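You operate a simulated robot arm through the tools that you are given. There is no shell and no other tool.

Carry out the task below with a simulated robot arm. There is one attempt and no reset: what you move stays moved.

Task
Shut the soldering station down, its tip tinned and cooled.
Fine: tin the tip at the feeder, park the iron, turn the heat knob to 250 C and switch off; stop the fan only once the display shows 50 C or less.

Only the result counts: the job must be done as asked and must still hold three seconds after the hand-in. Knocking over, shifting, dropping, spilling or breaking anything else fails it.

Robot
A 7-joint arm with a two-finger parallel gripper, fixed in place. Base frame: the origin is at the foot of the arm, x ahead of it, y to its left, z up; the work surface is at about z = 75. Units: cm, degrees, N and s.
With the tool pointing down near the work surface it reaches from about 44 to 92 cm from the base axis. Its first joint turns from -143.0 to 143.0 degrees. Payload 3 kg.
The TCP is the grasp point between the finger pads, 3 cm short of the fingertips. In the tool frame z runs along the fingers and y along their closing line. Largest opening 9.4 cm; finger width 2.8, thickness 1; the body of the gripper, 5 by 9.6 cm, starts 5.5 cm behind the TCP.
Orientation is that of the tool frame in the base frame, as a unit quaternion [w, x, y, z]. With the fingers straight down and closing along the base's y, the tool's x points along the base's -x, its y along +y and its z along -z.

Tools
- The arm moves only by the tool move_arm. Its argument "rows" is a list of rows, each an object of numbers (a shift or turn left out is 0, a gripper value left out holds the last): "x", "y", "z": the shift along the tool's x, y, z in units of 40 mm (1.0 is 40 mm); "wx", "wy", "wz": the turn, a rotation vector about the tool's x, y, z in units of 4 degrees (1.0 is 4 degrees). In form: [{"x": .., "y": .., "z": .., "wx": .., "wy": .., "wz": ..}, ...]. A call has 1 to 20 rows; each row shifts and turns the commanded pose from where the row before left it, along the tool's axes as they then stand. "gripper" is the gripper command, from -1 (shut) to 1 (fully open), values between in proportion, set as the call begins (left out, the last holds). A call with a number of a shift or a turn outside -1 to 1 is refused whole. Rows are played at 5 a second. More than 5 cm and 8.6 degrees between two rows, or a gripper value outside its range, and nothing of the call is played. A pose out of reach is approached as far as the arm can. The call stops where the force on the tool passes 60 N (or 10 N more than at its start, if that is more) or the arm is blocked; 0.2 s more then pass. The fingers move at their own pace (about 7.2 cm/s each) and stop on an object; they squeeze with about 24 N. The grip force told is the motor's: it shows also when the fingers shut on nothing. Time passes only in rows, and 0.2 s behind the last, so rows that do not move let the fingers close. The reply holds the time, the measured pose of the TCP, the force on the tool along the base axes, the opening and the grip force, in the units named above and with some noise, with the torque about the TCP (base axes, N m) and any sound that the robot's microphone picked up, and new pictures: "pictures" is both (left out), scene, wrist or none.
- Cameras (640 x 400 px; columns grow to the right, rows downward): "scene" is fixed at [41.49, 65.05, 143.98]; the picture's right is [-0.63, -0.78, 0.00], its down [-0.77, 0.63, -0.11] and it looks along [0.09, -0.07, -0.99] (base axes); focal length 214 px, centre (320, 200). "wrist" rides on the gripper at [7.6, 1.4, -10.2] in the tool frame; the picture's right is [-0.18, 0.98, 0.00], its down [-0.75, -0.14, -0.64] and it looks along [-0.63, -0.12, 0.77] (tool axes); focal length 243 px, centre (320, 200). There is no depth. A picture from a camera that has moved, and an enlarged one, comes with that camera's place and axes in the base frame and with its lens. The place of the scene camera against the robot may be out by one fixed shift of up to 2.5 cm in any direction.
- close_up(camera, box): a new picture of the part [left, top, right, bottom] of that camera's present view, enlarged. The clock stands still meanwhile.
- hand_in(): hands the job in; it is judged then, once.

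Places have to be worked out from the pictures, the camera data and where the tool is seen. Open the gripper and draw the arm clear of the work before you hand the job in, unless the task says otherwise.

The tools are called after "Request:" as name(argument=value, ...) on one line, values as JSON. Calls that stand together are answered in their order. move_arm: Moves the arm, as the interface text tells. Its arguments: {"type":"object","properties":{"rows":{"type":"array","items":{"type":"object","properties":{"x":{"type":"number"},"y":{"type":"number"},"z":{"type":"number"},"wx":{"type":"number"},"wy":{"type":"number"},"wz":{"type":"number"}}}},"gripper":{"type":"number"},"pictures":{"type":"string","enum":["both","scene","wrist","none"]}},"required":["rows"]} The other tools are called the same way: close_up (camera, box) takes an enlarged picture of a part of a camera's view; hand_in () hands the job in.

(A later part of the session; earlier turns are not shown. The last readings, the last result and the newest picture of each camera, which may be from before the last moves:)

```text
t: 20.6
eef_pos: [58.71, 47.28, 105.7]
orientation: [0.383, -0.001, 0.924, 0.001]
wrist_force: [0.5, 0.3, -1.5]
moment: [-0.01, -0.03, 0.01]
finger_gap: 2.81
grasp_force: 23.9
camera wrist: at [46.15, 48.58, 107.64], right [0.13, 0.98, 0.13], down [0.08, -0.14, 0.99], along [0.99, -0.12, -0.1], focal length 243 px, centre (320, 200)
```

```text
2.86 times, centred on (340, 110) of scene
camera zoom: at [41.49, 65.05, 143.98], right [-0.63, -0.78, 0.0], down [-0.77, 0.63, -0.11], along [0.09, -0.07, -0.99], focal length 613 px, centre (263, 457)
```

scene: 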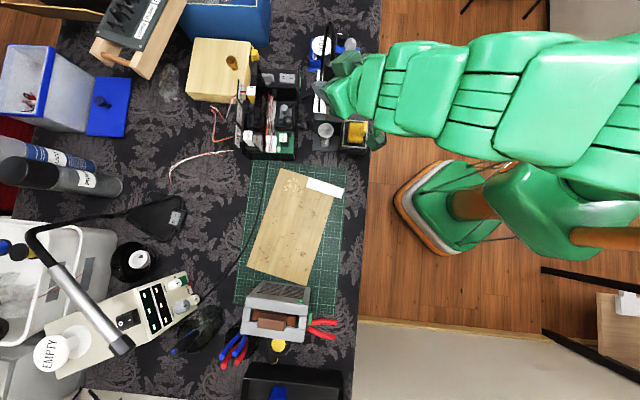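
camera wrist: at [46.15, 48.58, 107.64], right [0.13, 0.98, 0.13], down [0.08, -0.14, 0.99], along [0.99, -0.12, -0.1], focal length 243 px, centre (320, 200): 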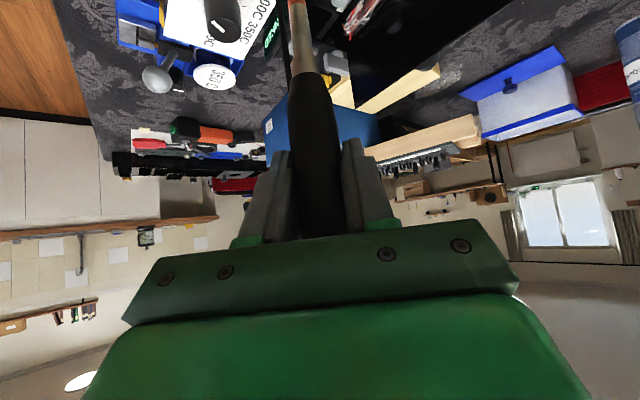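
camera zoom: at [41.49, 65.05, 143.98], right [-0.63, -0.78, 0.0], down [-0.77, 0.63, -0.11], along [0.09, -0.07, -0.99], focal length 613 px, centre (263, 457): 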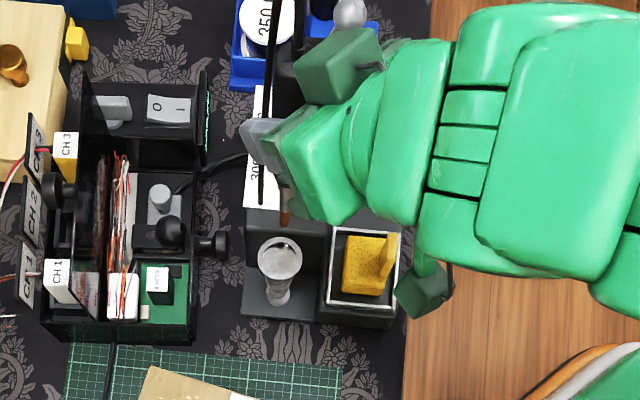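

The iron is out (copper tip roughly 14–15 cm below the TCP, just outside the wrist picture). I carry it high toward −y and stop at x≈52 so the camera can see the feeder plate for a precise triangulation.

Request:
move_arm(rows=[{"y": -0.8, "x": 0.17, "z": -0.17}, {"y": -0.8, "x": 0.17, "z": -0.17}, {"y": -0.8, "x": 0.17, "z": -0.17}, {"y": -0.8, "x": 0.17, "z": -0.17}, {"y": -0.8, "x": 0.17, "z": -0.17}, {"y": -0.8, "x": 0.17, "z": -0.17}, {"y": -0.8, "x": 0.17, "z": -0.17}, {}, {}], pictures="both")

Request:
close_up(camera="wrist", box=[200, 0, 360, 100])

Request:
close_up(camera="scene", box=[290, 20, 410, 110])

```text
t: 22.6
eef_pos: [52.57, 24.06, 104.77]
orientation: [0.372, 0.005, 0.928, -0.008]
wrist_force: [-0.3, -0.3, -0.9]
moment: [0.0, -0.01, 0.02]
finger_gap: 2.82
grasp_force: 24.5
camera wrist: at [40.0, 25.72, 106.77], right [0.15, 0.98, 0.12], down [0.1, -0.13, 0.99], along [0.98, -0.13, -0.12], focal length 243 px, centre (320, 200)
```

scene: 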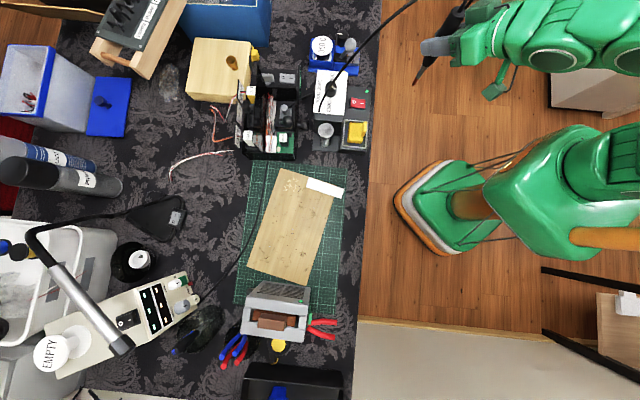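
wrist: 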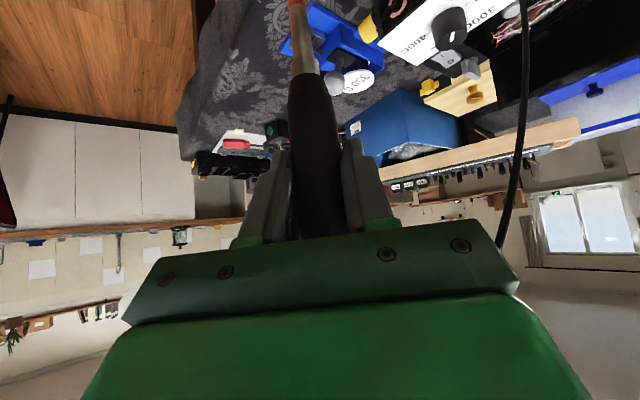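

```text
4.00 times, centred on (280, 50) of wrist
camera zoom: at [40.0, 25.72, 106.77], right [0.15, 0.98, 0.12], down [0.1, -0.13, 0.99], along [0.98, -0.13, -0.12], focal length 970 px, centre (480, 800)
```

zoom: 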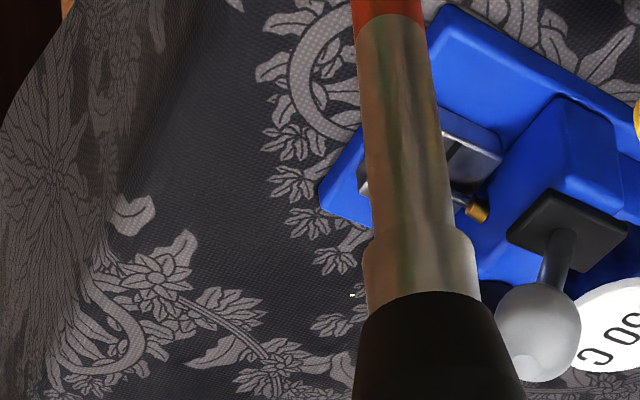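

```text
4.44 times, centred on (350, 65) of scene
camera zoom: at [41.49, 65.05, 143.98], right [-0.63, -0.78, 0.0], down [-0.77, 0.63, -0.11], along [0.09, -0.07, -0.99], focal length 953 px, centre (187, 800)
```

zoom: 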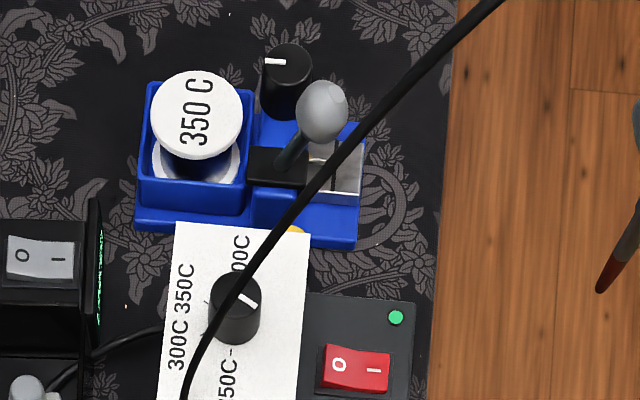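

The plate is partly hidden behind the iron; I shift −8 cm in y to expose the wire and take a triangulation view.

Request:
move_arm(rows=[{"y": -0.7}, {"y": -0.7}, {"y": -0.6}, {}, {}], pictures="none")

Request:
close_up(camera="wrist", box=[300, 0, 400, 62])

Request:
close_up(camera="scene", box=[380, 0, 540, 100])

```text
t: 23.8
eef_pos: [52.24, 16.91, 106.02]
orientation: [0.384, -0.001, 0.923, 0.0]
wrist_force: [-0.6, 0.4, 0.0]
moment: [0.02, 0.02, -0.03]
finger_gap: 2.85
grasp_force: 24.0
```

```text
6.40 times, centred on (350, 31) of wrist
camera zoom: at [39.56, 18.23, 107.88], right [0.13, 0.98, 0.13], down [0.08, -0.14, 0.99], along [0.99, -0.12, -0.09], focal length 1553 px, centre (128, 1282)
```

zoom: 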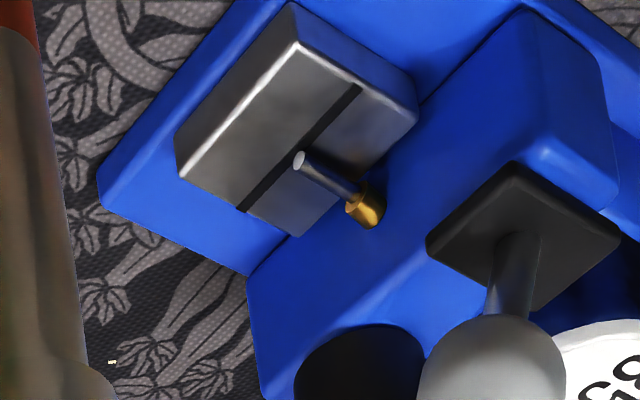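

```text
4.00 times, centred on (460, 50) of scene
camera zoom: at [41.49, 65.05, 143.98], right [-0.63, -0.78, 0.0], down [-0.77, 0.63, -0.11], along [0.09, -0.07, -0.99], focal length 858 px, centre (-240, 800)
```

zoom: 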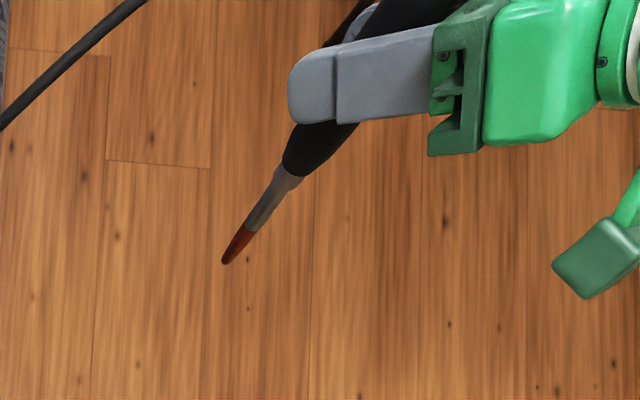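

Triangulating from two wrist views puts the wire's free end at about (75.5, 21.8, 77.6), hovering over the plate; calibrating the scene camera puts the iron tip at about TCP + (−0.15, 0, −13.5). I move over the feeder at height and lower partway.

Request:
move_arm(rows=[{"x": -0.683, "z": 0.683, "y": 0.193}, {"x": -0.683, "z": 0.683, "y": 0.193}, {"x": -0.683, "z": 0.683, "y": 0.193}, {"x": -0.683, "z": 0.683, "y": 0.193}, {"x": -0.683, "z": 0.683, "y": 0.193}, {"x": -0.683, "z": 0.683, "y": 0.193}, {}, {}, {"x": 0.35, "z": 0.35}, {"x": 0.35, "z": 0.35}, {"x": 0.35, "z": 0.35}, {}, {}], pictures="both")

Request:
close_up(camera="scene", box=[310, 20, 390, 75])

```text
t: 26.6
eef_pos: [75.35, 21.44, 99.8]
orientation: [0.383, 0.0, 0.924, 0.0]
wrist_force: [0.9, -0.5, -0.2]
moment: [-0.03, 0.0, -0.02]
finger_gap: 2.86
grasp_force: 24.2
camera wrist: at [62.7, 22.86, 101.76], right [0.13, 0.98, 0.13], down [0.08, -0.14, 0.99], along [0.99, -0.12, -0.1], focal length 243 px, centre (320, 200)
```

scene: 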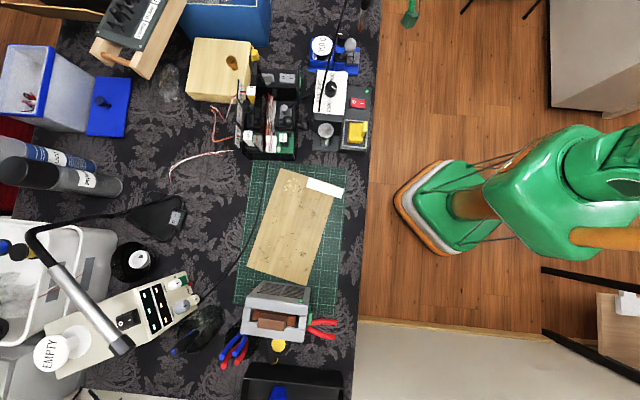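
wrist: 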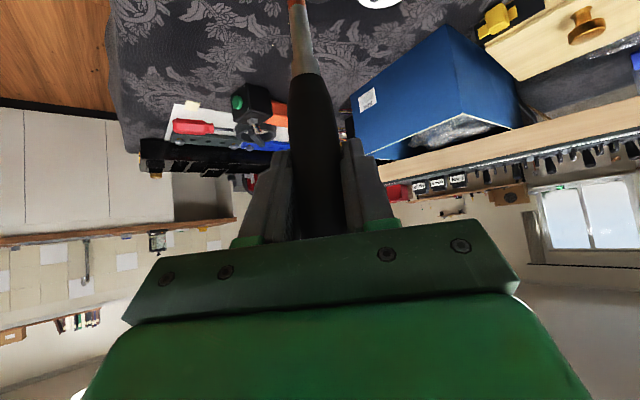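

```text
7.27 times, centred on (350, 48) of scene
camera zoom: at [41.49, 65.05, 143.98], right [-0.63, -0.78, 0.0], down [-0.77, 0.63, -0.11], along [0.09, -0.07, -0.99], focal length 1560 px, centre (102, 1309)
```

zoom: 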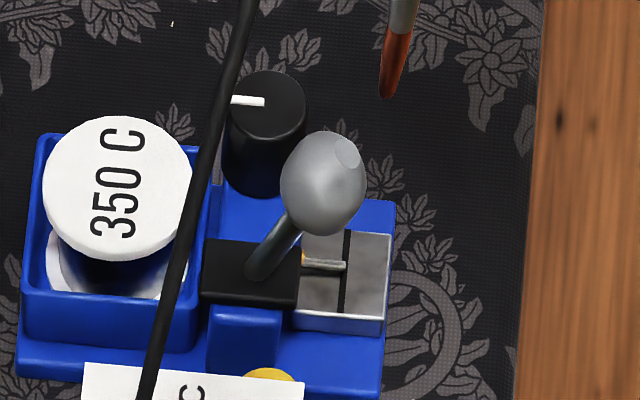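

Tip is at about (75.4, 21.45, 86.1) just outboard of the wire end. Lowering 7 cm to about 1.5 cm above the wire.

Request:
move_arm(rows=[{"x": 0.31, "z": 0.31}, {"x": 0.31, "z": 0.31}, {"x": 0.31, "z": 0.31}, {"x": 0.31, "z": 0.31, "y": 0.04}, {}, {}], pictures="none")

Request:
close_up(camera="scene", box=[325, 25, 375, 62])

```text
t: 28.0
eef_pos: [75.31, 21.74, 93.04]
orientation: [0.383, 0.001, 0.924, 0.0]
wrist_force: [0.7, 0.0, -0.6]
moment: [-0.01, -0.02, 0.0]
finger_gap: 2.83
grasp_force: 23.9
```

```text
10.81 times, centred on (350, 44) of scene
camera zoom: at [41.49, 65.05, 143.98], right [-0.63, -0.78, 0.0], down [-0.77, 0.63, -0.11], along [0.09, -0.07, -0.99], focal length 2319 px, centre (-4, 1892)
```

zoom: 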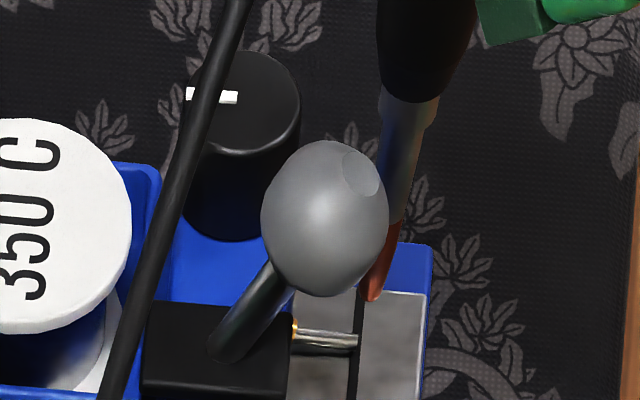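

Tip is at about (75.37, 21.7, 79.3), right above and 2 mm outboard of the wire end. I lower gently about 1.7 cm with small steps.

Request:
move_arm(rows=[{"x": 0.07, "z": 0.07}, {"x": 0.07, "z": 0.07}, {"x": 0.07, "z": 0.07}, {"x": 0.06, "z": 0.06}, {}], pictures="none")

Request:
close_up(camera="scene", box=[325, 25, 375, 62])

```text
t: 29.2
eef_pos: [75.31, 21.76, 91.41]
orientation: [0.382, -0.001, 0.924, 0.001]
wrist_force: [-0.3, 0.0, -0.8]
moment: [0.03, -0.01, -0.03]
finger_gap: 2.85
grasp_force: 24.0
```

```text
10.81 times, centred on (350, 44) of scene
camera zoom: at [41.49, 65.05, 143.98], right [-0.63, -0.78, 0.0], down [-0.77, 0.63, -0.11], along [0.09, -0.07, -0.99], focal length 2319 px, centre (-4, 1892)
```

zoom: 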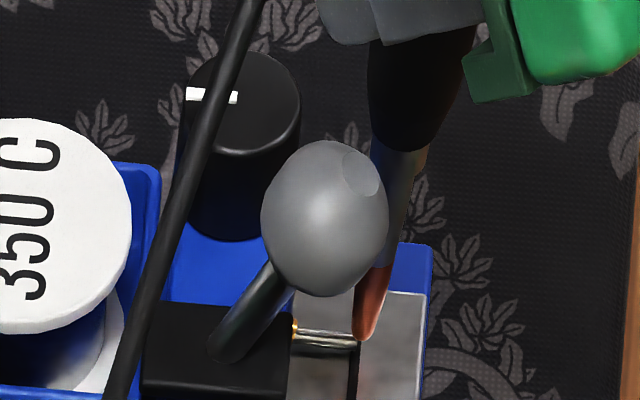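

The tip meets the wire end in the picture with no force yet. I nudge 2 mm toward the wire and 1 mm down and hold there for a second.

Request:
move_arm(rows=[{"x": -0.005, "z": 0.04, "y": 0.035}, {}, {}, {}, {}, {}], pictures="none")

Request:
close_up(camera="scene", box=[335, 35, 370, 61])

```text
t: 30.6
eef_pos: [75.41, 21.73, 91.3]
orientation: [0.382, 0.0, 0.924, 0.001]
wrist_force: [-0.3, 0.6, -1.0]
moment: [0.01, -0.05, 0.01]
finger_gap: 2.83
grasp_force: 24.0
```

```text
15.38 times, centred on (352, 48) of scene
camera zoom: at [41.49, 65.05, 143.98], right [-0.63, -0.78, 0.0], down [-0.77, 0.63, -0.11], along [0.09, -0.07, -0.99], focal length 3300 px, centre (-180, 2538)
```

zoom: 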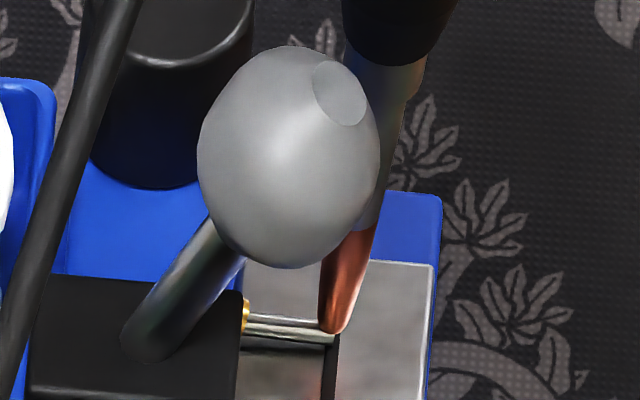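

No force change and the tip still looks bare copper. I lower another 2 mm with a slight push toward the wire and hold, watching force and sound.

Request:
move_arm(rows=[{"x": 0.03, "z": 0.04, "y": 0.02}, {}, {"x": 0.02, "z": 0.025, "y": 0.015}, {}, {}, {}, {}, {}], pictures="none")

Request:
close_up(camera="scene", box=[335, 35, 370, 61])

```text
t: 32.4
eef_pos: [75.56, 21.91, 90.85]
orientation: [0.382, -0.001, 0.924, 0.001]
wrist_force: [0.5, -0.5, -0.4]
moment: [0.0, -0.04, -0.05]
finger_gap: 2.86
grasp_force: 23.9
```

```text
15.38 times, centred on (352, 48) of scene
camera zoom: at [41.49, 65.05, 143.98], right [-0.63, -0.78, 0.0], down [-0.77, 0.63, -0.11], along [0.09, -0.07, -0.99], focal length 3300 px, centre (-180, 2538)
```

zoom: 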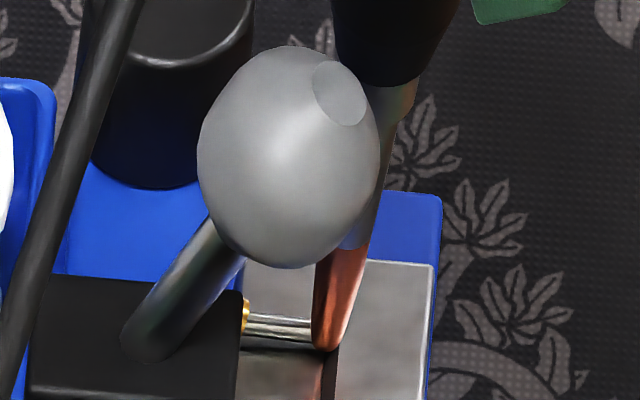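

The tip overlaps the wire end now, still no contact force. I hold two more seconds and check tip colour, wire length, and the display.

Request:
move_arm(rows=[{}, {}, {}, {}, {}, {}, {}, {}, {}, {}], pictures="both")

Request:
close_up(camera="scene", box=[335, 35, 370, 61])

Request:
close_up(camera="wrist", box=[250, 0, 370, 75])

```text
t: 34.6
eef_pos: [75.39, 22.02, 90.97]
orientation: [0.383, 0.001, 0.924, 0.0]
wrist_force: [-0.3, 0.2, 0.0]
moment: [0.02, -0.03, -0.04]
finger_gap: 2.85
grasp_force: 23.5
camera wrist: at [62.87, 23.32, 92.82], right [0.13, 0.98, 0.13], down [0.08, -0.14, 0.99], along [0.99, -0.12, -0.1], focal length 243 px, centre (320, 200)
```

scene: 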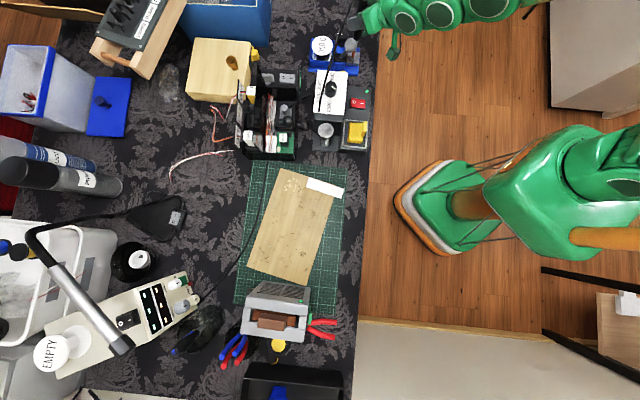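
wrist: 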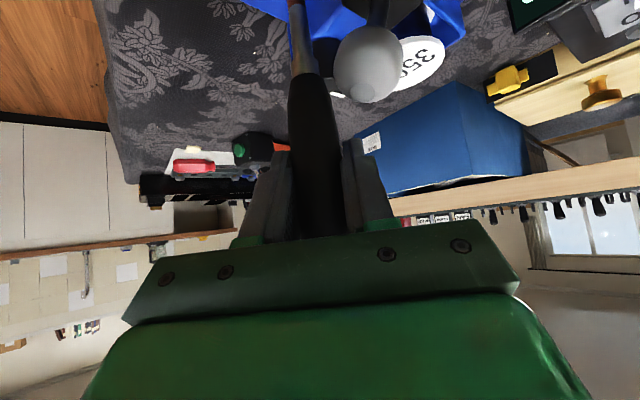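

```text
15.38 times, centred on (352, 48) of scene
camera zoom: at [41.49, 65.05, 143.98], right [-0.63, -0.78, 0.0], down [-0.77, 0.63, -0.11], along [0.09, -0.07, -0.99], focal length 3300 px, centre (-180, 2538)
```

zoom: 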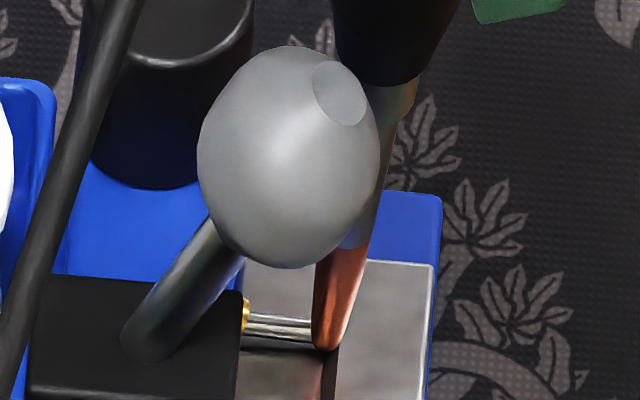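

```text
5.33 times, centred on (310, 38) of wrist
camera zoom: at [62.87, 23.32, 92.82], right [0.13, 0.98, 0.13], down [0.08, -0.14, 0.99], along [0.99, -0.12, -0.1], focal length 1294 px, centre (373, 1067)
```

zoom: 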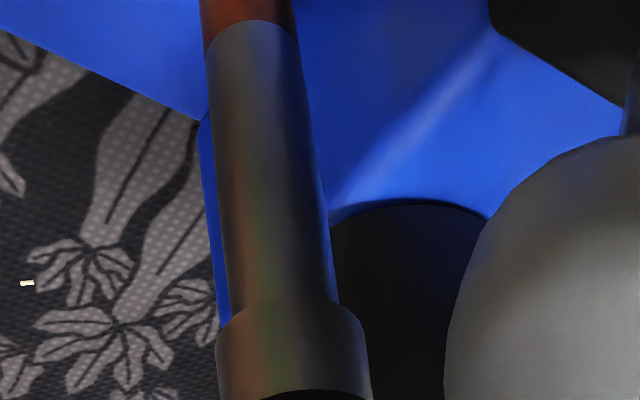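

Nothing has changed visibly, and there's still no contact force; depth along the scene camera's line of sight is uncertain. I lower in 1–2 mm increments to find real contact.

Request:
move_arm(rows=[{"x": 0.018, "z": 0.018}, {}], pictures="none")

Request:
move_arm(rows=[{"x": 0.018, "z": 0.018}, {}], pictures="none")

Request:
move_arm(rows=[{"x": 0.018, "z": 0.018}, {}], pictures="none")

```text
t: 35.2
eef_pos: [75.38, 22.0, 90.8]
orientation: [0.383, 0.0, 0.924, 0.0]
wrist_force: [0.4, 0.3, -1.0]
moment: [0.01, 0.03, 0.0]
finger_gap: 2.82
grasp_force: 24.1
```

```text
t: 35.8
eef_pos: [75.44, 21.93, 90.79]
orientation: [0.383, -0.001, 0.924, 0.0]
wrist_force: [0.9, 0.4, -0.4]
moment: [-0.01, -0.03, -0.03]
finger_gap: 2.83
grasp_force: 24.2
```

```text
t: 36.4
eef_pos: [75.59, 21.92, 90.79]
orientation: [0.384, 0.0, 0.924, 0.001]
wrist_force: [-1.0, 0.2, 10.7]
moment: [0.0, -0.02, -0.04]
finger_gap: 2.85
grasp_force: 24.0
```

Contact: +10.7 N upward, so the tip now rests on the plate. I look, then ease off about 1 mm.

Request:
close_up(camera="scene", box=[335, 35, 370, 61])

Request:
move_arm(rows=[{"x": -0.018, "z": -0.018}, {}, {}], pictures="none")

Request:
close_up(camera="scene", box=[335, 35, 370, 61])

```text
15.38 times, centred on (352, 48) of scene
camera zoom: at [41.49, 65.05, 143.98], right [-0.63, -0.78, 0.0], down [-0.77, 0.63, -0.11], along [0.09, -0.07, -0.99], focal length 3300 px, centre (-180, 2538)
```

zoom: 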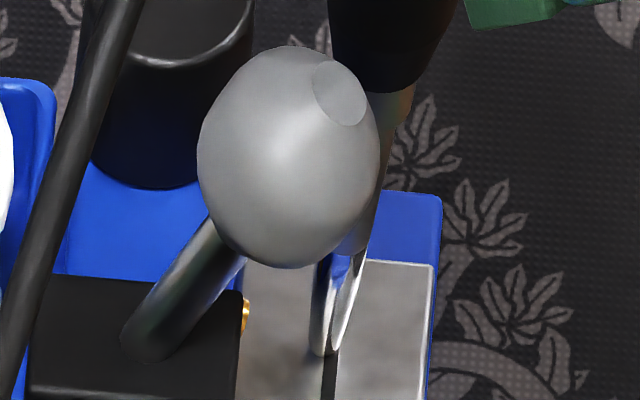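

```text
t: 37.2
eef_pos: [75.53, 21.97, 90.77]
orientation: [0.383, 0.0, 0.924, 0.0]
wrist_force: [0.2, 0.6, 4.8]
moment: [0.03, 0.03, 0.01]
finger_gap: 2.85
grasp_force: 23.6
```

```text
15.38 times, centred on (352, 48) of scene
camera zoom: at [41.49, 65.05, 143.98], right [-0.63, -0.78, 0.0], down [-0.77, 0.63, -0.11], along [0.09, -0.07, -0.99], focal length 3300 px, centre (-180, 2538)
```

zoom: 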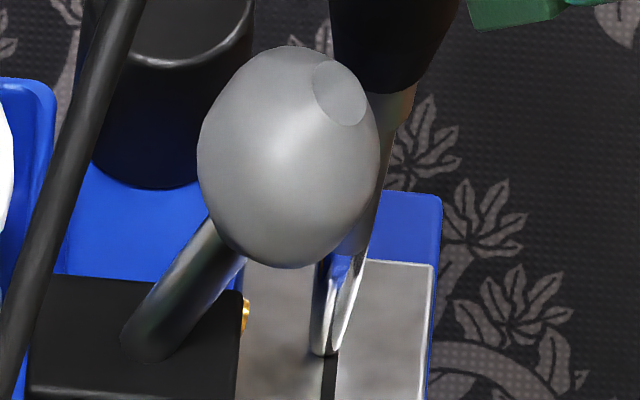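

The tip turned silver and the wire is consumed: tinned. I lift straight up and carry the iron back over the holder, returning exactly by the commanded displacement.

Request:
move_arm(rows=[{"x": -0.2, "z": -0.2}, {"x": -0.3, "z": -0.3}, {"x": -0.35, "z": -0.35}, {"x": -0.35, "z": -0.35}, {"x": -0.35, "z": -0.35}, {"x": -0.35, "z": -0.35}, {"x": -0.4, "z": -0.4}, {"x": -0.4, "z": -0.4}, {}], pictures="none")

Request:
move_arm(rows=[{"x": 0.326, "z": -0.326, "y": 0.704}, {"x": 0.326, "z": -0.326, "y": 0.704}, {"x": 0.326, "z": -0.326, "y": 0.704}, {"x": 0.326, "z": -0.326, "y": 0.704}, {"x": 0.326, "z": -0.326, "y": 0.704}, {"x": 0.326, "z": -0.326, "y": 0.704}, {"x": 0.326, "z": -0.326, "y": 0.704}, {"x": 0.326, "z": -0.326, "y": 0.704}, {"x": 0.33, "z": -0.33, "y": 0.7}, {}, {}, {}], pictures="both")

Request:
close_up(camera="scene", box=[290, 50, 390, 165])

```text
t: 39.2
eef_pos: [75.39, 21.86, 106.06]
orientation: [0.383, -0.001, 0.924, 0.001]
wrist_force: [-0.7, -0.2, -1.1]
moment: [-0.02, 0.02, -0.03]
finger_gap: 2.82
grasp_force: 23.9
```

```text
t: 41.8
eef_pos: [58.78, 47.32, 105.79]
orientation: [0.383, -0.001, 0.924, 0.001]
wrist_force: [1.0, 0.7, -1.1]
moment: [-0.03, 0.0, -0.01]
finger_gap: 2.83
grasp_force: 24.1
camera wrist: at [46.22, 48.72, 107.74], right [0.13, 0.98, 0.13], down [0.08, -0.14, 0.99], along [0.99, -0.12, -0.1], focal length 243 px, centre (320, 200)
```

scene: 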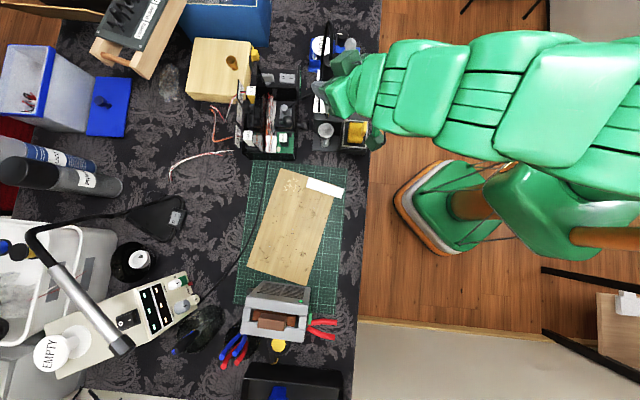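
wrist: 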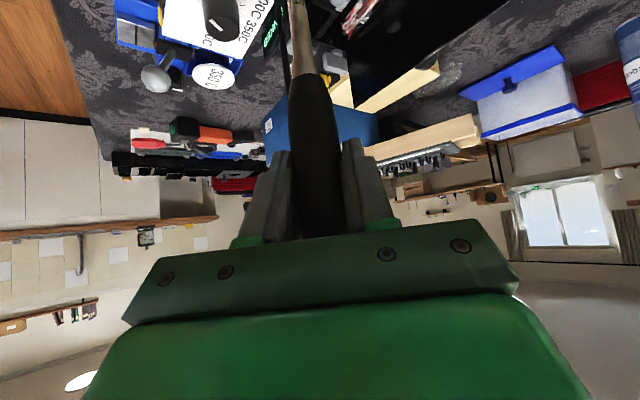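

```text
3.48 times, centred on (340, 108) of scene
camera zoom: at [41.49, 65.05, 143.98], right [-0.63, -0.78, 0.0], down [-0.77, 0.63, -0.11], along [0.09, -0.07, -0.99], focal length 746 px, centre (250, 522)
```

zoom: 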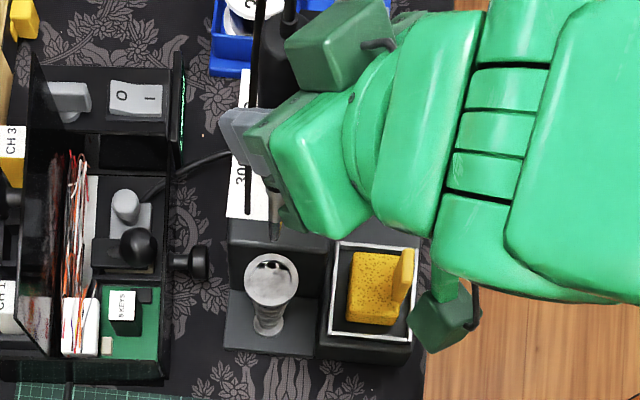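

Back over the holder with the same pose as after the lift. Lowering 9 cm so the tip just enters the ring, then checking force.

Request:
move_arm(rows=[{"x": 0.35, "z": 0.35}, {"x": 0.35, "z": 0.35}, {"x": 0.3, "z": 0.3}, {"x": 0.3, "z": 0.3}, {"x": 0.3, "z": 0.3}, {}, {}], pictures="wrist")

Request:
close_up(camera="scene", box=[290, 50, 390, 165])

```text
t: 43.4
eef_pos: [58.92, 47.34, 96.99]
orientation: [0.382, 0.0, 0.924, 0.0]
wrist_force: [0.1, 0.7, -1.7]
moment: [-0.02, 0.01, 0.0]
finger_gap: 2.8
grasp_force: 23.9
camera wrist: at [46.3, 48.7, 98.9], right [0.13, 0.98, 0.13], down [0.08, -0.14, 0.99], along [0.99, -0.12, -0.1], focal length 243 px, centre (320, 200)
```

wrist: 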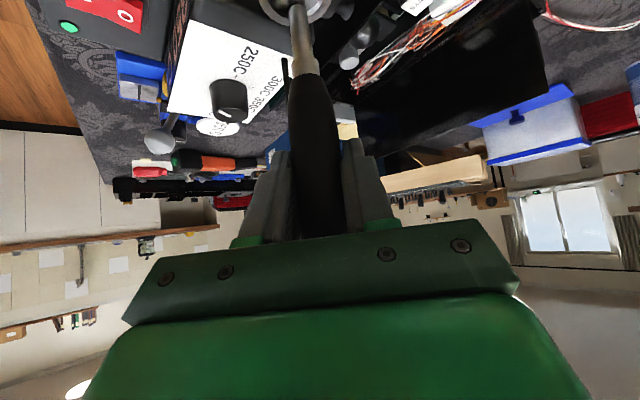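

```text
3.48 times, centred on (340, 108) of scene
camera zoom: at [41.49, 65.05, 143.98], right [-0.63, -0.78, 0.0], down [-0.77, 0.63, -0.11], along [0.09, -0.07, -0.99], focal length 746 px, centre (250, 522)
```

zoom: 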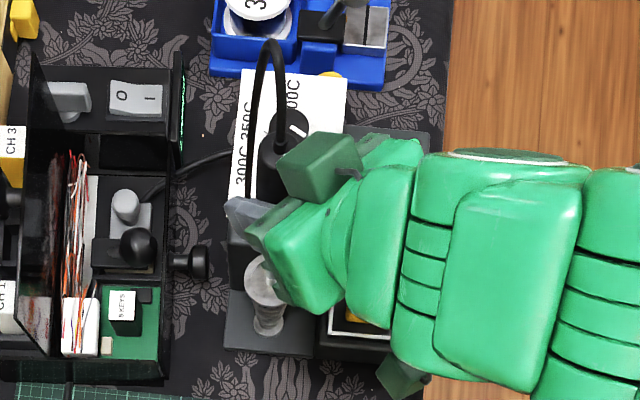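

The tip is inside the ring, no side force. Lowering the remaining 6.9 cm gently.

Request:
move_arm(rows=[{"x": 0.2, "z": 0.2}, {"x": 0.2, "z": 0.2}, {"x": 0.2, "z": 0.2}, {"x": 0.2, "z": 0.2}, {"x": 0.15, "z": 0.15}, {"x": 0.12, "z": 0.12}, {"x": 0.1, "z": 0.1}, {"x": 0.04, "z": 0.04}, {}, {}], pictures="both")

Request:
close_up(camera="scene", box=[290, 50, 390, 165])

```text
t: 45.6
eef_pos: [58.81, 47.3, 90.2]
orientation: [0.382, 0.0, 0.924, 0.0]
wrist_force: [-0.5, -0.2, -0.2]
moment: [0.01, -0.04, 0.01]
finger_gap: 2.82
grasp_force: 24.0
camera wrist: at [46.24, 48.68, 92.01], right [0.13, 0.98, 0.13], down [0.08, -0.14, 0.99], along [0.99, -0.12, -0.1], focal length 243 px, centre (320, 200)
```

scene: 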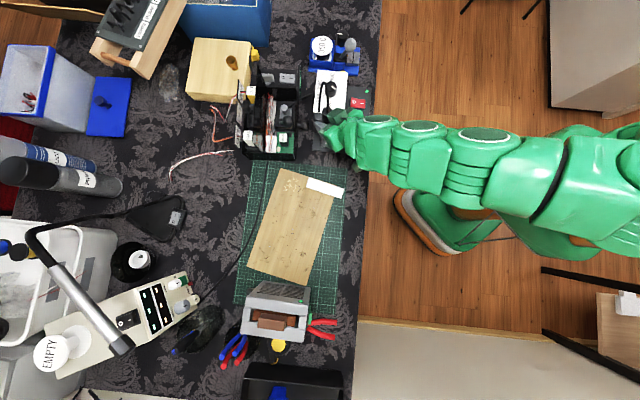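
wrist: 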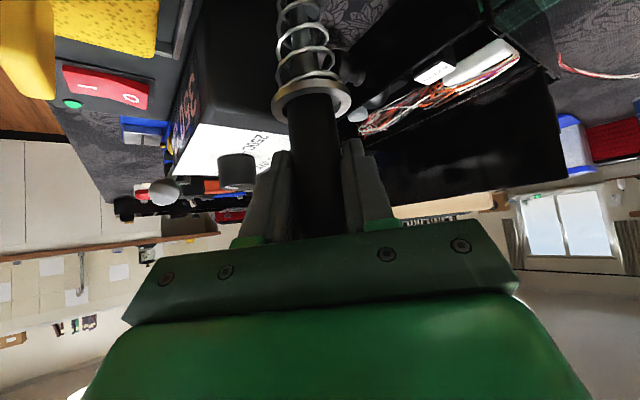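

```text
3.48 times, centred on (340, 108) of scene
camera zoom: at [41.49, 65.05, 143.98], right [-0.63, -0.78, 0.0], down [-0.77, 0.63, -0.11], along [0.09, -0.07, -0.99], focal length 746 px, centre (250, 522)
```

zoom: 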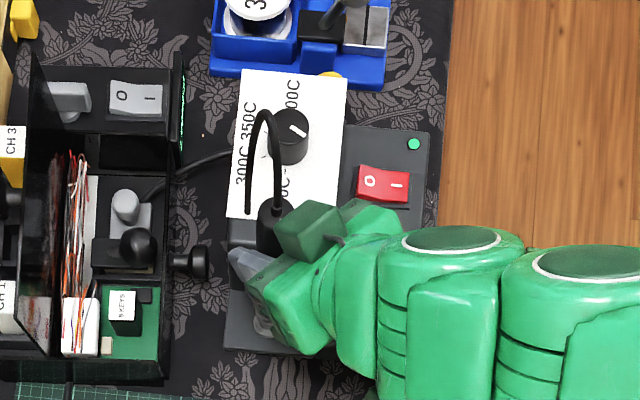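

The iron is back at its original seated pose with no load. I open the fingers partly and hold still.

Request:
move_arm(rows=[{}, {}, {}, {}], gripper=0.2, pictures="wrist")

```text
t: 46.6
eef_pos: [58.74, 47.31, 90.09]
orientation: [0.383, 0.0, 0.924, 0.0]
wrist_force: [-0.2, 1.2, 0.3]
moment: [0.02, -0.01, 0.02]
finger_gap: 5.65
grasp_force: 0.2
camera wrist: at [46.24, 48.68, 92.02], right [0.13, 0.98, 0.13], down [0.08, -0.14, 0.99], along [0.99, -0.12, -0.1], focal length 243 px, centre (320, 200)
```

wrist: 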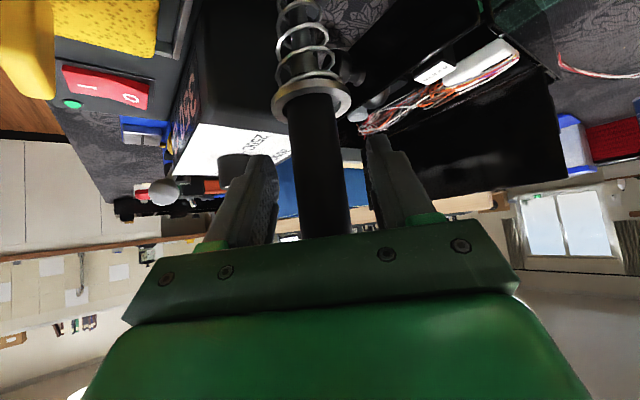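

The iron stands by itself in the holder. I back straight off in −x by about 10 cm and then rise.

Request:
move_arm(rows=[{"x": 0.3, "z": -0.3}, {"x": 0.35, "z": -0.35}, {"x": 0.4, "z": -0.4}, {"x": 0.5, "z": -0.5}, {"x": 0.3, "z": -0.3}, {"x": -0.4, "z": -0.4}, {"x": -0.4, "z": -0.4}, {}, {}], pictures="both")

Request:
close_up(camera="wrist", box=[180, 0, 400, 200])

Request:
close_up(camera="scene", box=[300, 60, 380, 160])

```text
t: 48.6
eef_pos: [48.57, 47.37, 94.77]
orientation: [0.382, -0.001, 0.924, 0.001]
wrist_force: [-0.1, 0.6, 0.0]
moment: [0.04, 0.04, -0.01]
finger_gap: 5.66
grasp_force: 0.1
camera wrist: at [36.08, 48.76, 96.57], right [0.13, 0.98, 0.13], down [0.08, -0.14, 0.99], along [0.99, -0.12, -0.1], focal length 243 px, centre (320, 200)
```

scene: 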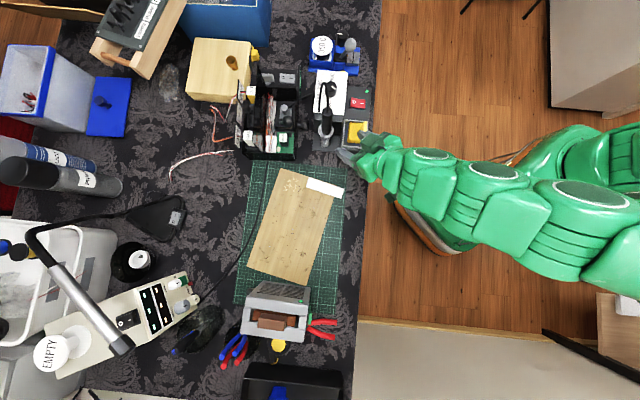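
wrist: 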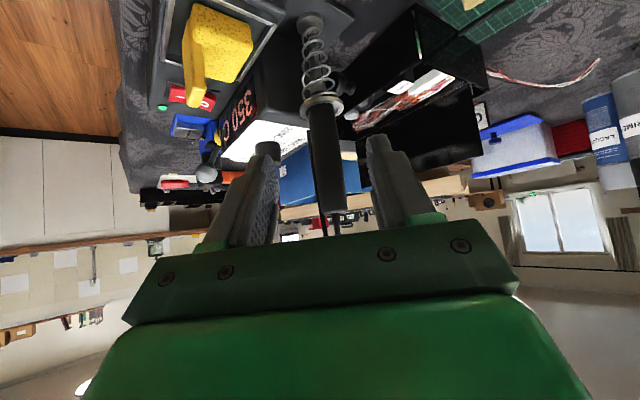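

```text
2.00 times, centred on (290, 100) of wrist
camera zoom: at [36.08, 48.76, 96.57], right [0.13, 0.98, 0.13], down [0.08, -0.14, 0.99], along [0.99, -0.12, -0.1], focal length 485 px, centre (380, 400)
```

zoom: 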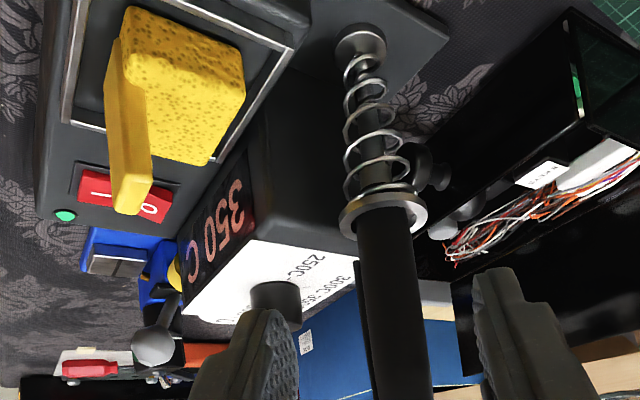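

```text
4.00 times, centred on (340, 110) of scene
camera zoom: at [41.49, 65.05, 143.98], right [-0.63, -0.78, 0.0], down [-0.77, 0.63, -0.11], along [0.09, -0.07, -0.99], focal length 858 px, centre (240, 560)
```

zoom: 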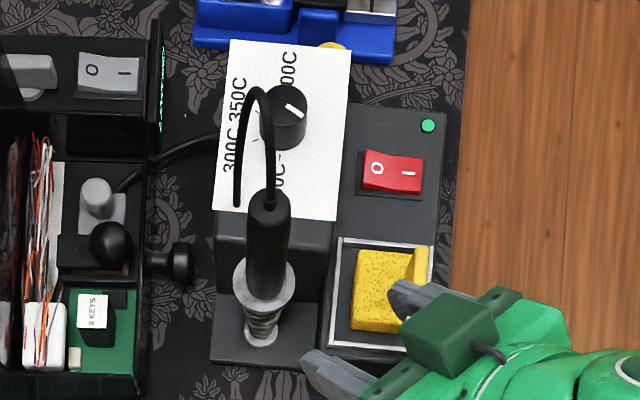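

The iron is parked, display still 350 C. Now the heat knob: zooming in at maximum on it to read the pointer and the ticks.

Request:
close_up(camera="scene", box=[322, 72, 346, 102])

Request:
close_up(camera="wrist", box=[210, 100, 300, 175])

```text
13.33 times, centred on (334, 87) of scene
camera zoom: at [41.49, 65.05, 143.98], right [-0.63, -0.78, 0.0], down [-0.77, 0.63, -0.11], along [0.09, -0.07, -0.99], focal length 2860 px, centre (133, 1707)
```

zoom: 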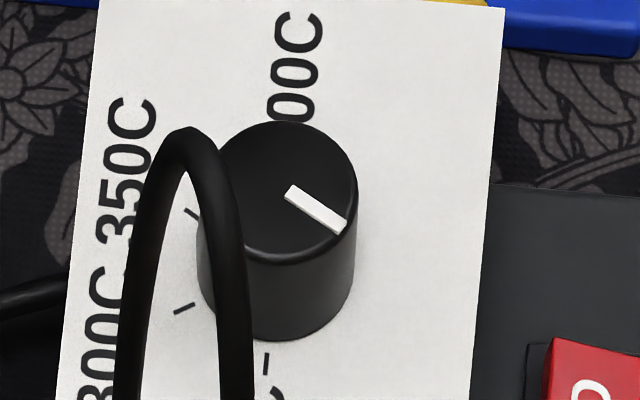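

```text
5.33 times, centred on (255, 138) of wrist
camera zoom: at [36.08, 48.76, 96.57], right [0.13, 0.98, 0.13], down [0.08, -0.14, 0.99], along [0.99, -0.12, -0.1], focal length 1294 px, centre (667, 533)
```

zoom: 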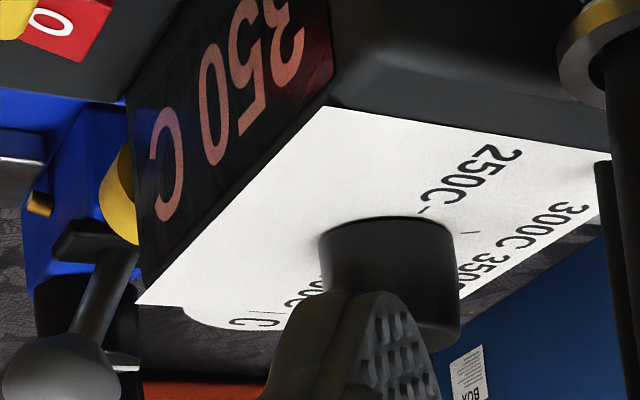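

The ticks are 60° apart (250 → 300 → 350 → 400 clockwise), and the white mark sits exactly opposite the 350C tick, so I must watch the display as I turn. I retreat up, un-tilt to vertical, and get above the knob (about (67.1, 38.8), top z≈87).

Request:
move_arm(rows=[{"x": -0.6, "z": -0.6}, {"x": -0.6, "z": -0.6}, {"x": -0.6, "z": -0.6}, {"y": -1}, {"y": -1}, {"y": -1}, {"y": -1}, {"wy": 0.9375}, {"wy": 0.9375}, {"wy": 0.9375}, {"wy": 0.9375}, {"wy": 0.9375}, {"wy": 0.9375}, {"wy": 0.9375}, {"wy": 0.9375}, {"wy": 0.9375}, {"wy": 0.9375}, {"wy": 0.9375}, {"wy": 0.9375}, {}], pictures="none")

Request:
move_arm(rows=[{"wz": -1}, {"wz": -1}, {"wz": -1}, {"wz": -1}, {"wz": -1}, {"wz": -1}, {"wz": -1}, {"wz": -1}, {}, {}], pictures="wrist")

```text
t: 52.8
eef_pos: [48.45, 31.26, 104.93]
orientation: [-0.002, 0.0, 1.0, 0.001]
wrist_force: [0.3, -0.4, 0.6]
moment: [0.01, 0.02, 0.02]
finger_gap: 5.64
grasp_force: 0.0
```

```text
t: 55.0
eef_pos: [48.46, 31.42, 104.82]
orientation: [0.0, -0.277, 0.961, 0.0]
wrist_force: [1.2, 0.8, -0.3]
moment: [0.04, 0.02, -0.01]
finger_gap: 5.64
grasp_force: 0.1
camera wrist: at [41.32, 28.48, 115.17], right [-0.37, 0.93, 0.0], down [0.71, 0.28, 0.64], along [0.6, 0.23, -0.77], focal length 243 px, centre (320, 200)
```

wrist: 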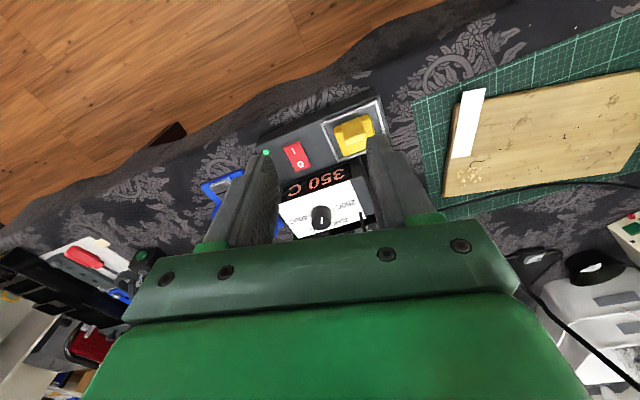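

Good view of the panel; zooming for the knob's position from this pose.

Request:
close_up(camera="wrist", box=[280, 160, 370, 240])

```text
5.00 times, centred on (325, 200) of wrist
camera zoom: at [41.32, 28.48, 115.17], right [-0.37, 0.93, 0.0], down [0.71, 0.28, 0.64], along [0.6, 0.23, -0.77], focal length 1213 px, centre (295, 200)
```

zoom: 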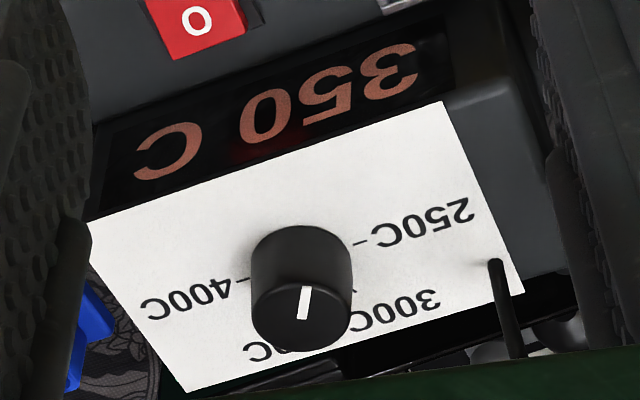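

Knob axis is at about (67.2, 39.0), top z≈87.4, panel z≈84.9. I move over it at z≈97 with fingers part open.

Request:
move_arm(rows=[{"x": -0.828, "y": -0.15, "z": 0.3}, {"x": -0.828, "y": -0.15, "z": 0.3}, {"x": -0.828, "y": -0.15, "z": 0.3}, {"x": -0.828, "y": -0.15, "z": 0.3}, {"x": -0.828, "y": -0.15, "z": 0.3}, {"x": -0.828, "y": -0.15, "z": 0.3}, {}, {}], pictures="both")

Request:
close_up(camera="wrist", box=[220, 60, 420, 240])

Request:
close_up(camera="scene", box=[300, 60, 380, 160])

```text
t: 56.8
eef_pos: [67.14, 38.83, 97.9]
orientation: [-0.001, -0.276, 0.961, 0.0]
wrist_force: [0.0, -0.2, 0.2]
moment: [0.01, -0.02, -0.01]
finger_gap: 5.64
grasp_force: 0.0
camera wrist: at [60.04, 35.89, 108.08], right [-0.37, 0.93, 0.0], down [0.71, 0.28, 0.64], along [0.6, 0.23, -0.77], focal length 243 px, centre (320, 200)
```

scene: 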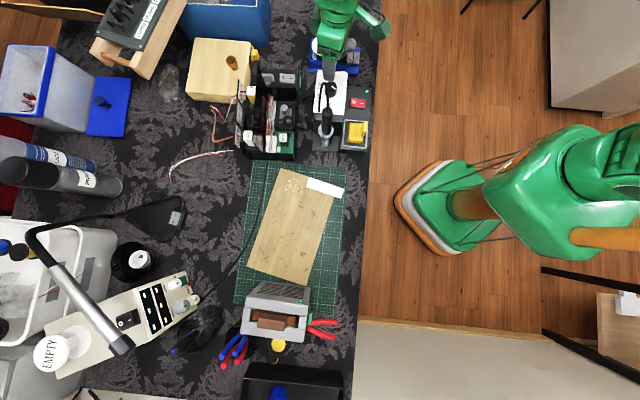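
wrist: 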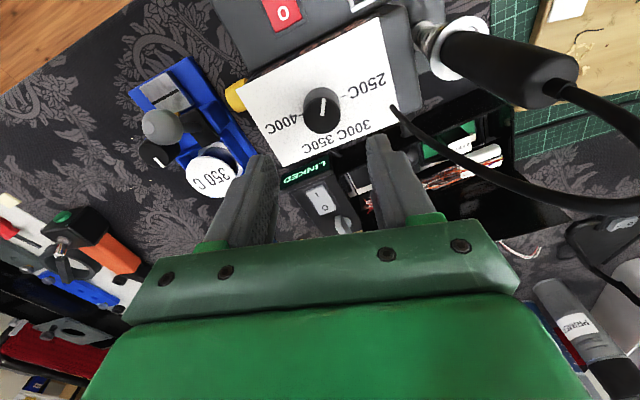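

```text
2.22 times, centred on (320, 150) of wrist
camera zoom: at [60.04, 35.89, 108.08], right [-0.37, 0.93, 0.0], down [0.71, 0.28, 0.64], along [0.6, 0.23, -0.77], focal length 539 px, centre (320, 311)
```

zoom: 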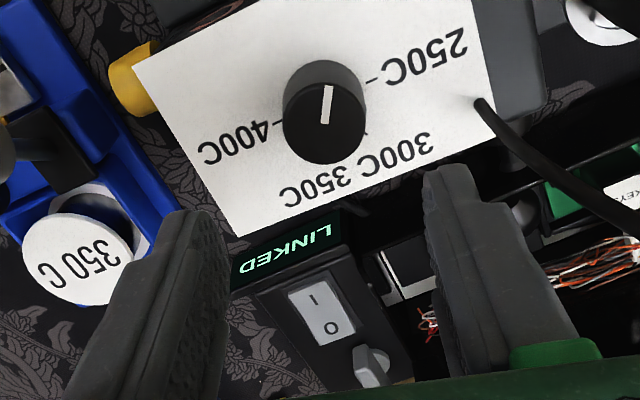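

```text
4.00 times, centred on (340, 110) of scene
camera zoom: at [41.49, 65.05, 143.98], right [-0.63, -0.78, 0.0], down [-0.77, 0.63, -0.11], along [0.09, -0.07, -0.99], focal length 858 px, centre (240, 560)
```

zoom: 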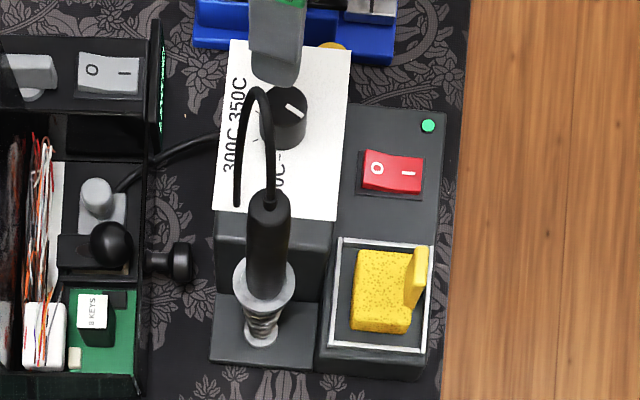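

TCP is centred over the knob within 1–2 mm. I descend so the fingertips straddle the knob just above the panel.

Request:
move_arm(rows=[{"z": 0.5}, {"z": 0.5}, {"z": 0.5}, {"z": 0.4}, {"z": 0.3}, {"z": 0.1}, {}], pictures="both")

Request:
close_up(camera="wrist", box=[220, 40, 420, 240])

```text
t: 58.4
eef_pos: [67.18, 38.7, 88.4]
orientation: [0.0, -0.275, 0.961, 0.0]
wrist_force: [-0.1, -0.6, -0.4]
moment: [-0.01, 0.01, -0.01]
finger_gap: 5.65
grasp_force: 0.1
camera wrist: at [60.07, 35.91, 98.73], right [-0.37, 0.93, 0.0], down [0.71, 0.28, 0.64], along [0.6, 0.23, -0.77], focal length 243 px, centre (320, 200)
```

scene: 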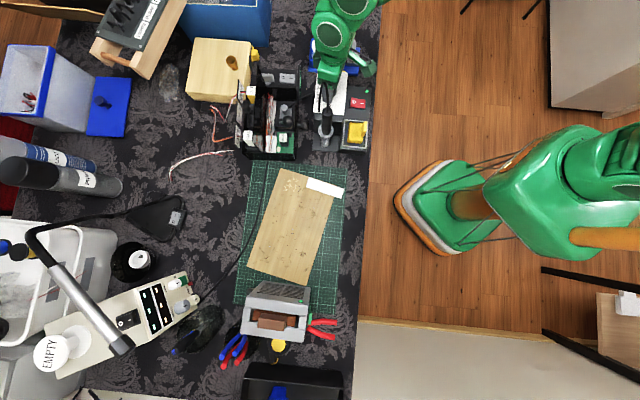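
wrist: 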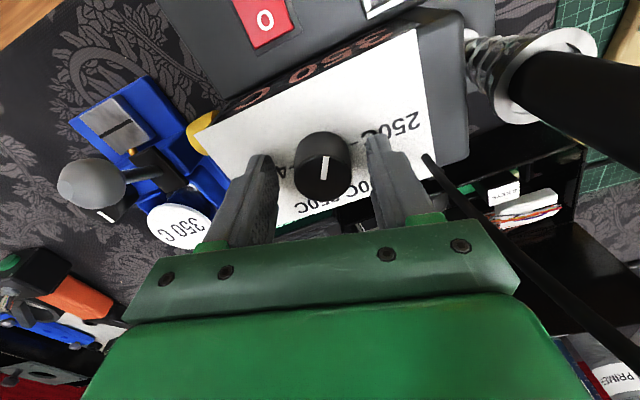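

```text
2.00 times, centred on (320, 140) of wrist
camera zoom: at [60.07, 35.91, 98.73], right [-0.37, 0.93, 0.0], down [0.71, 0.28, 0.64], along [0.6, 0.23, -0.77], focal length 485 px, centre (320, 320)
```

zoom: 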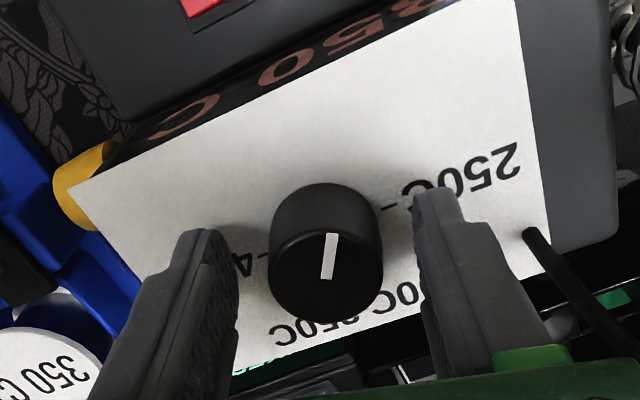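

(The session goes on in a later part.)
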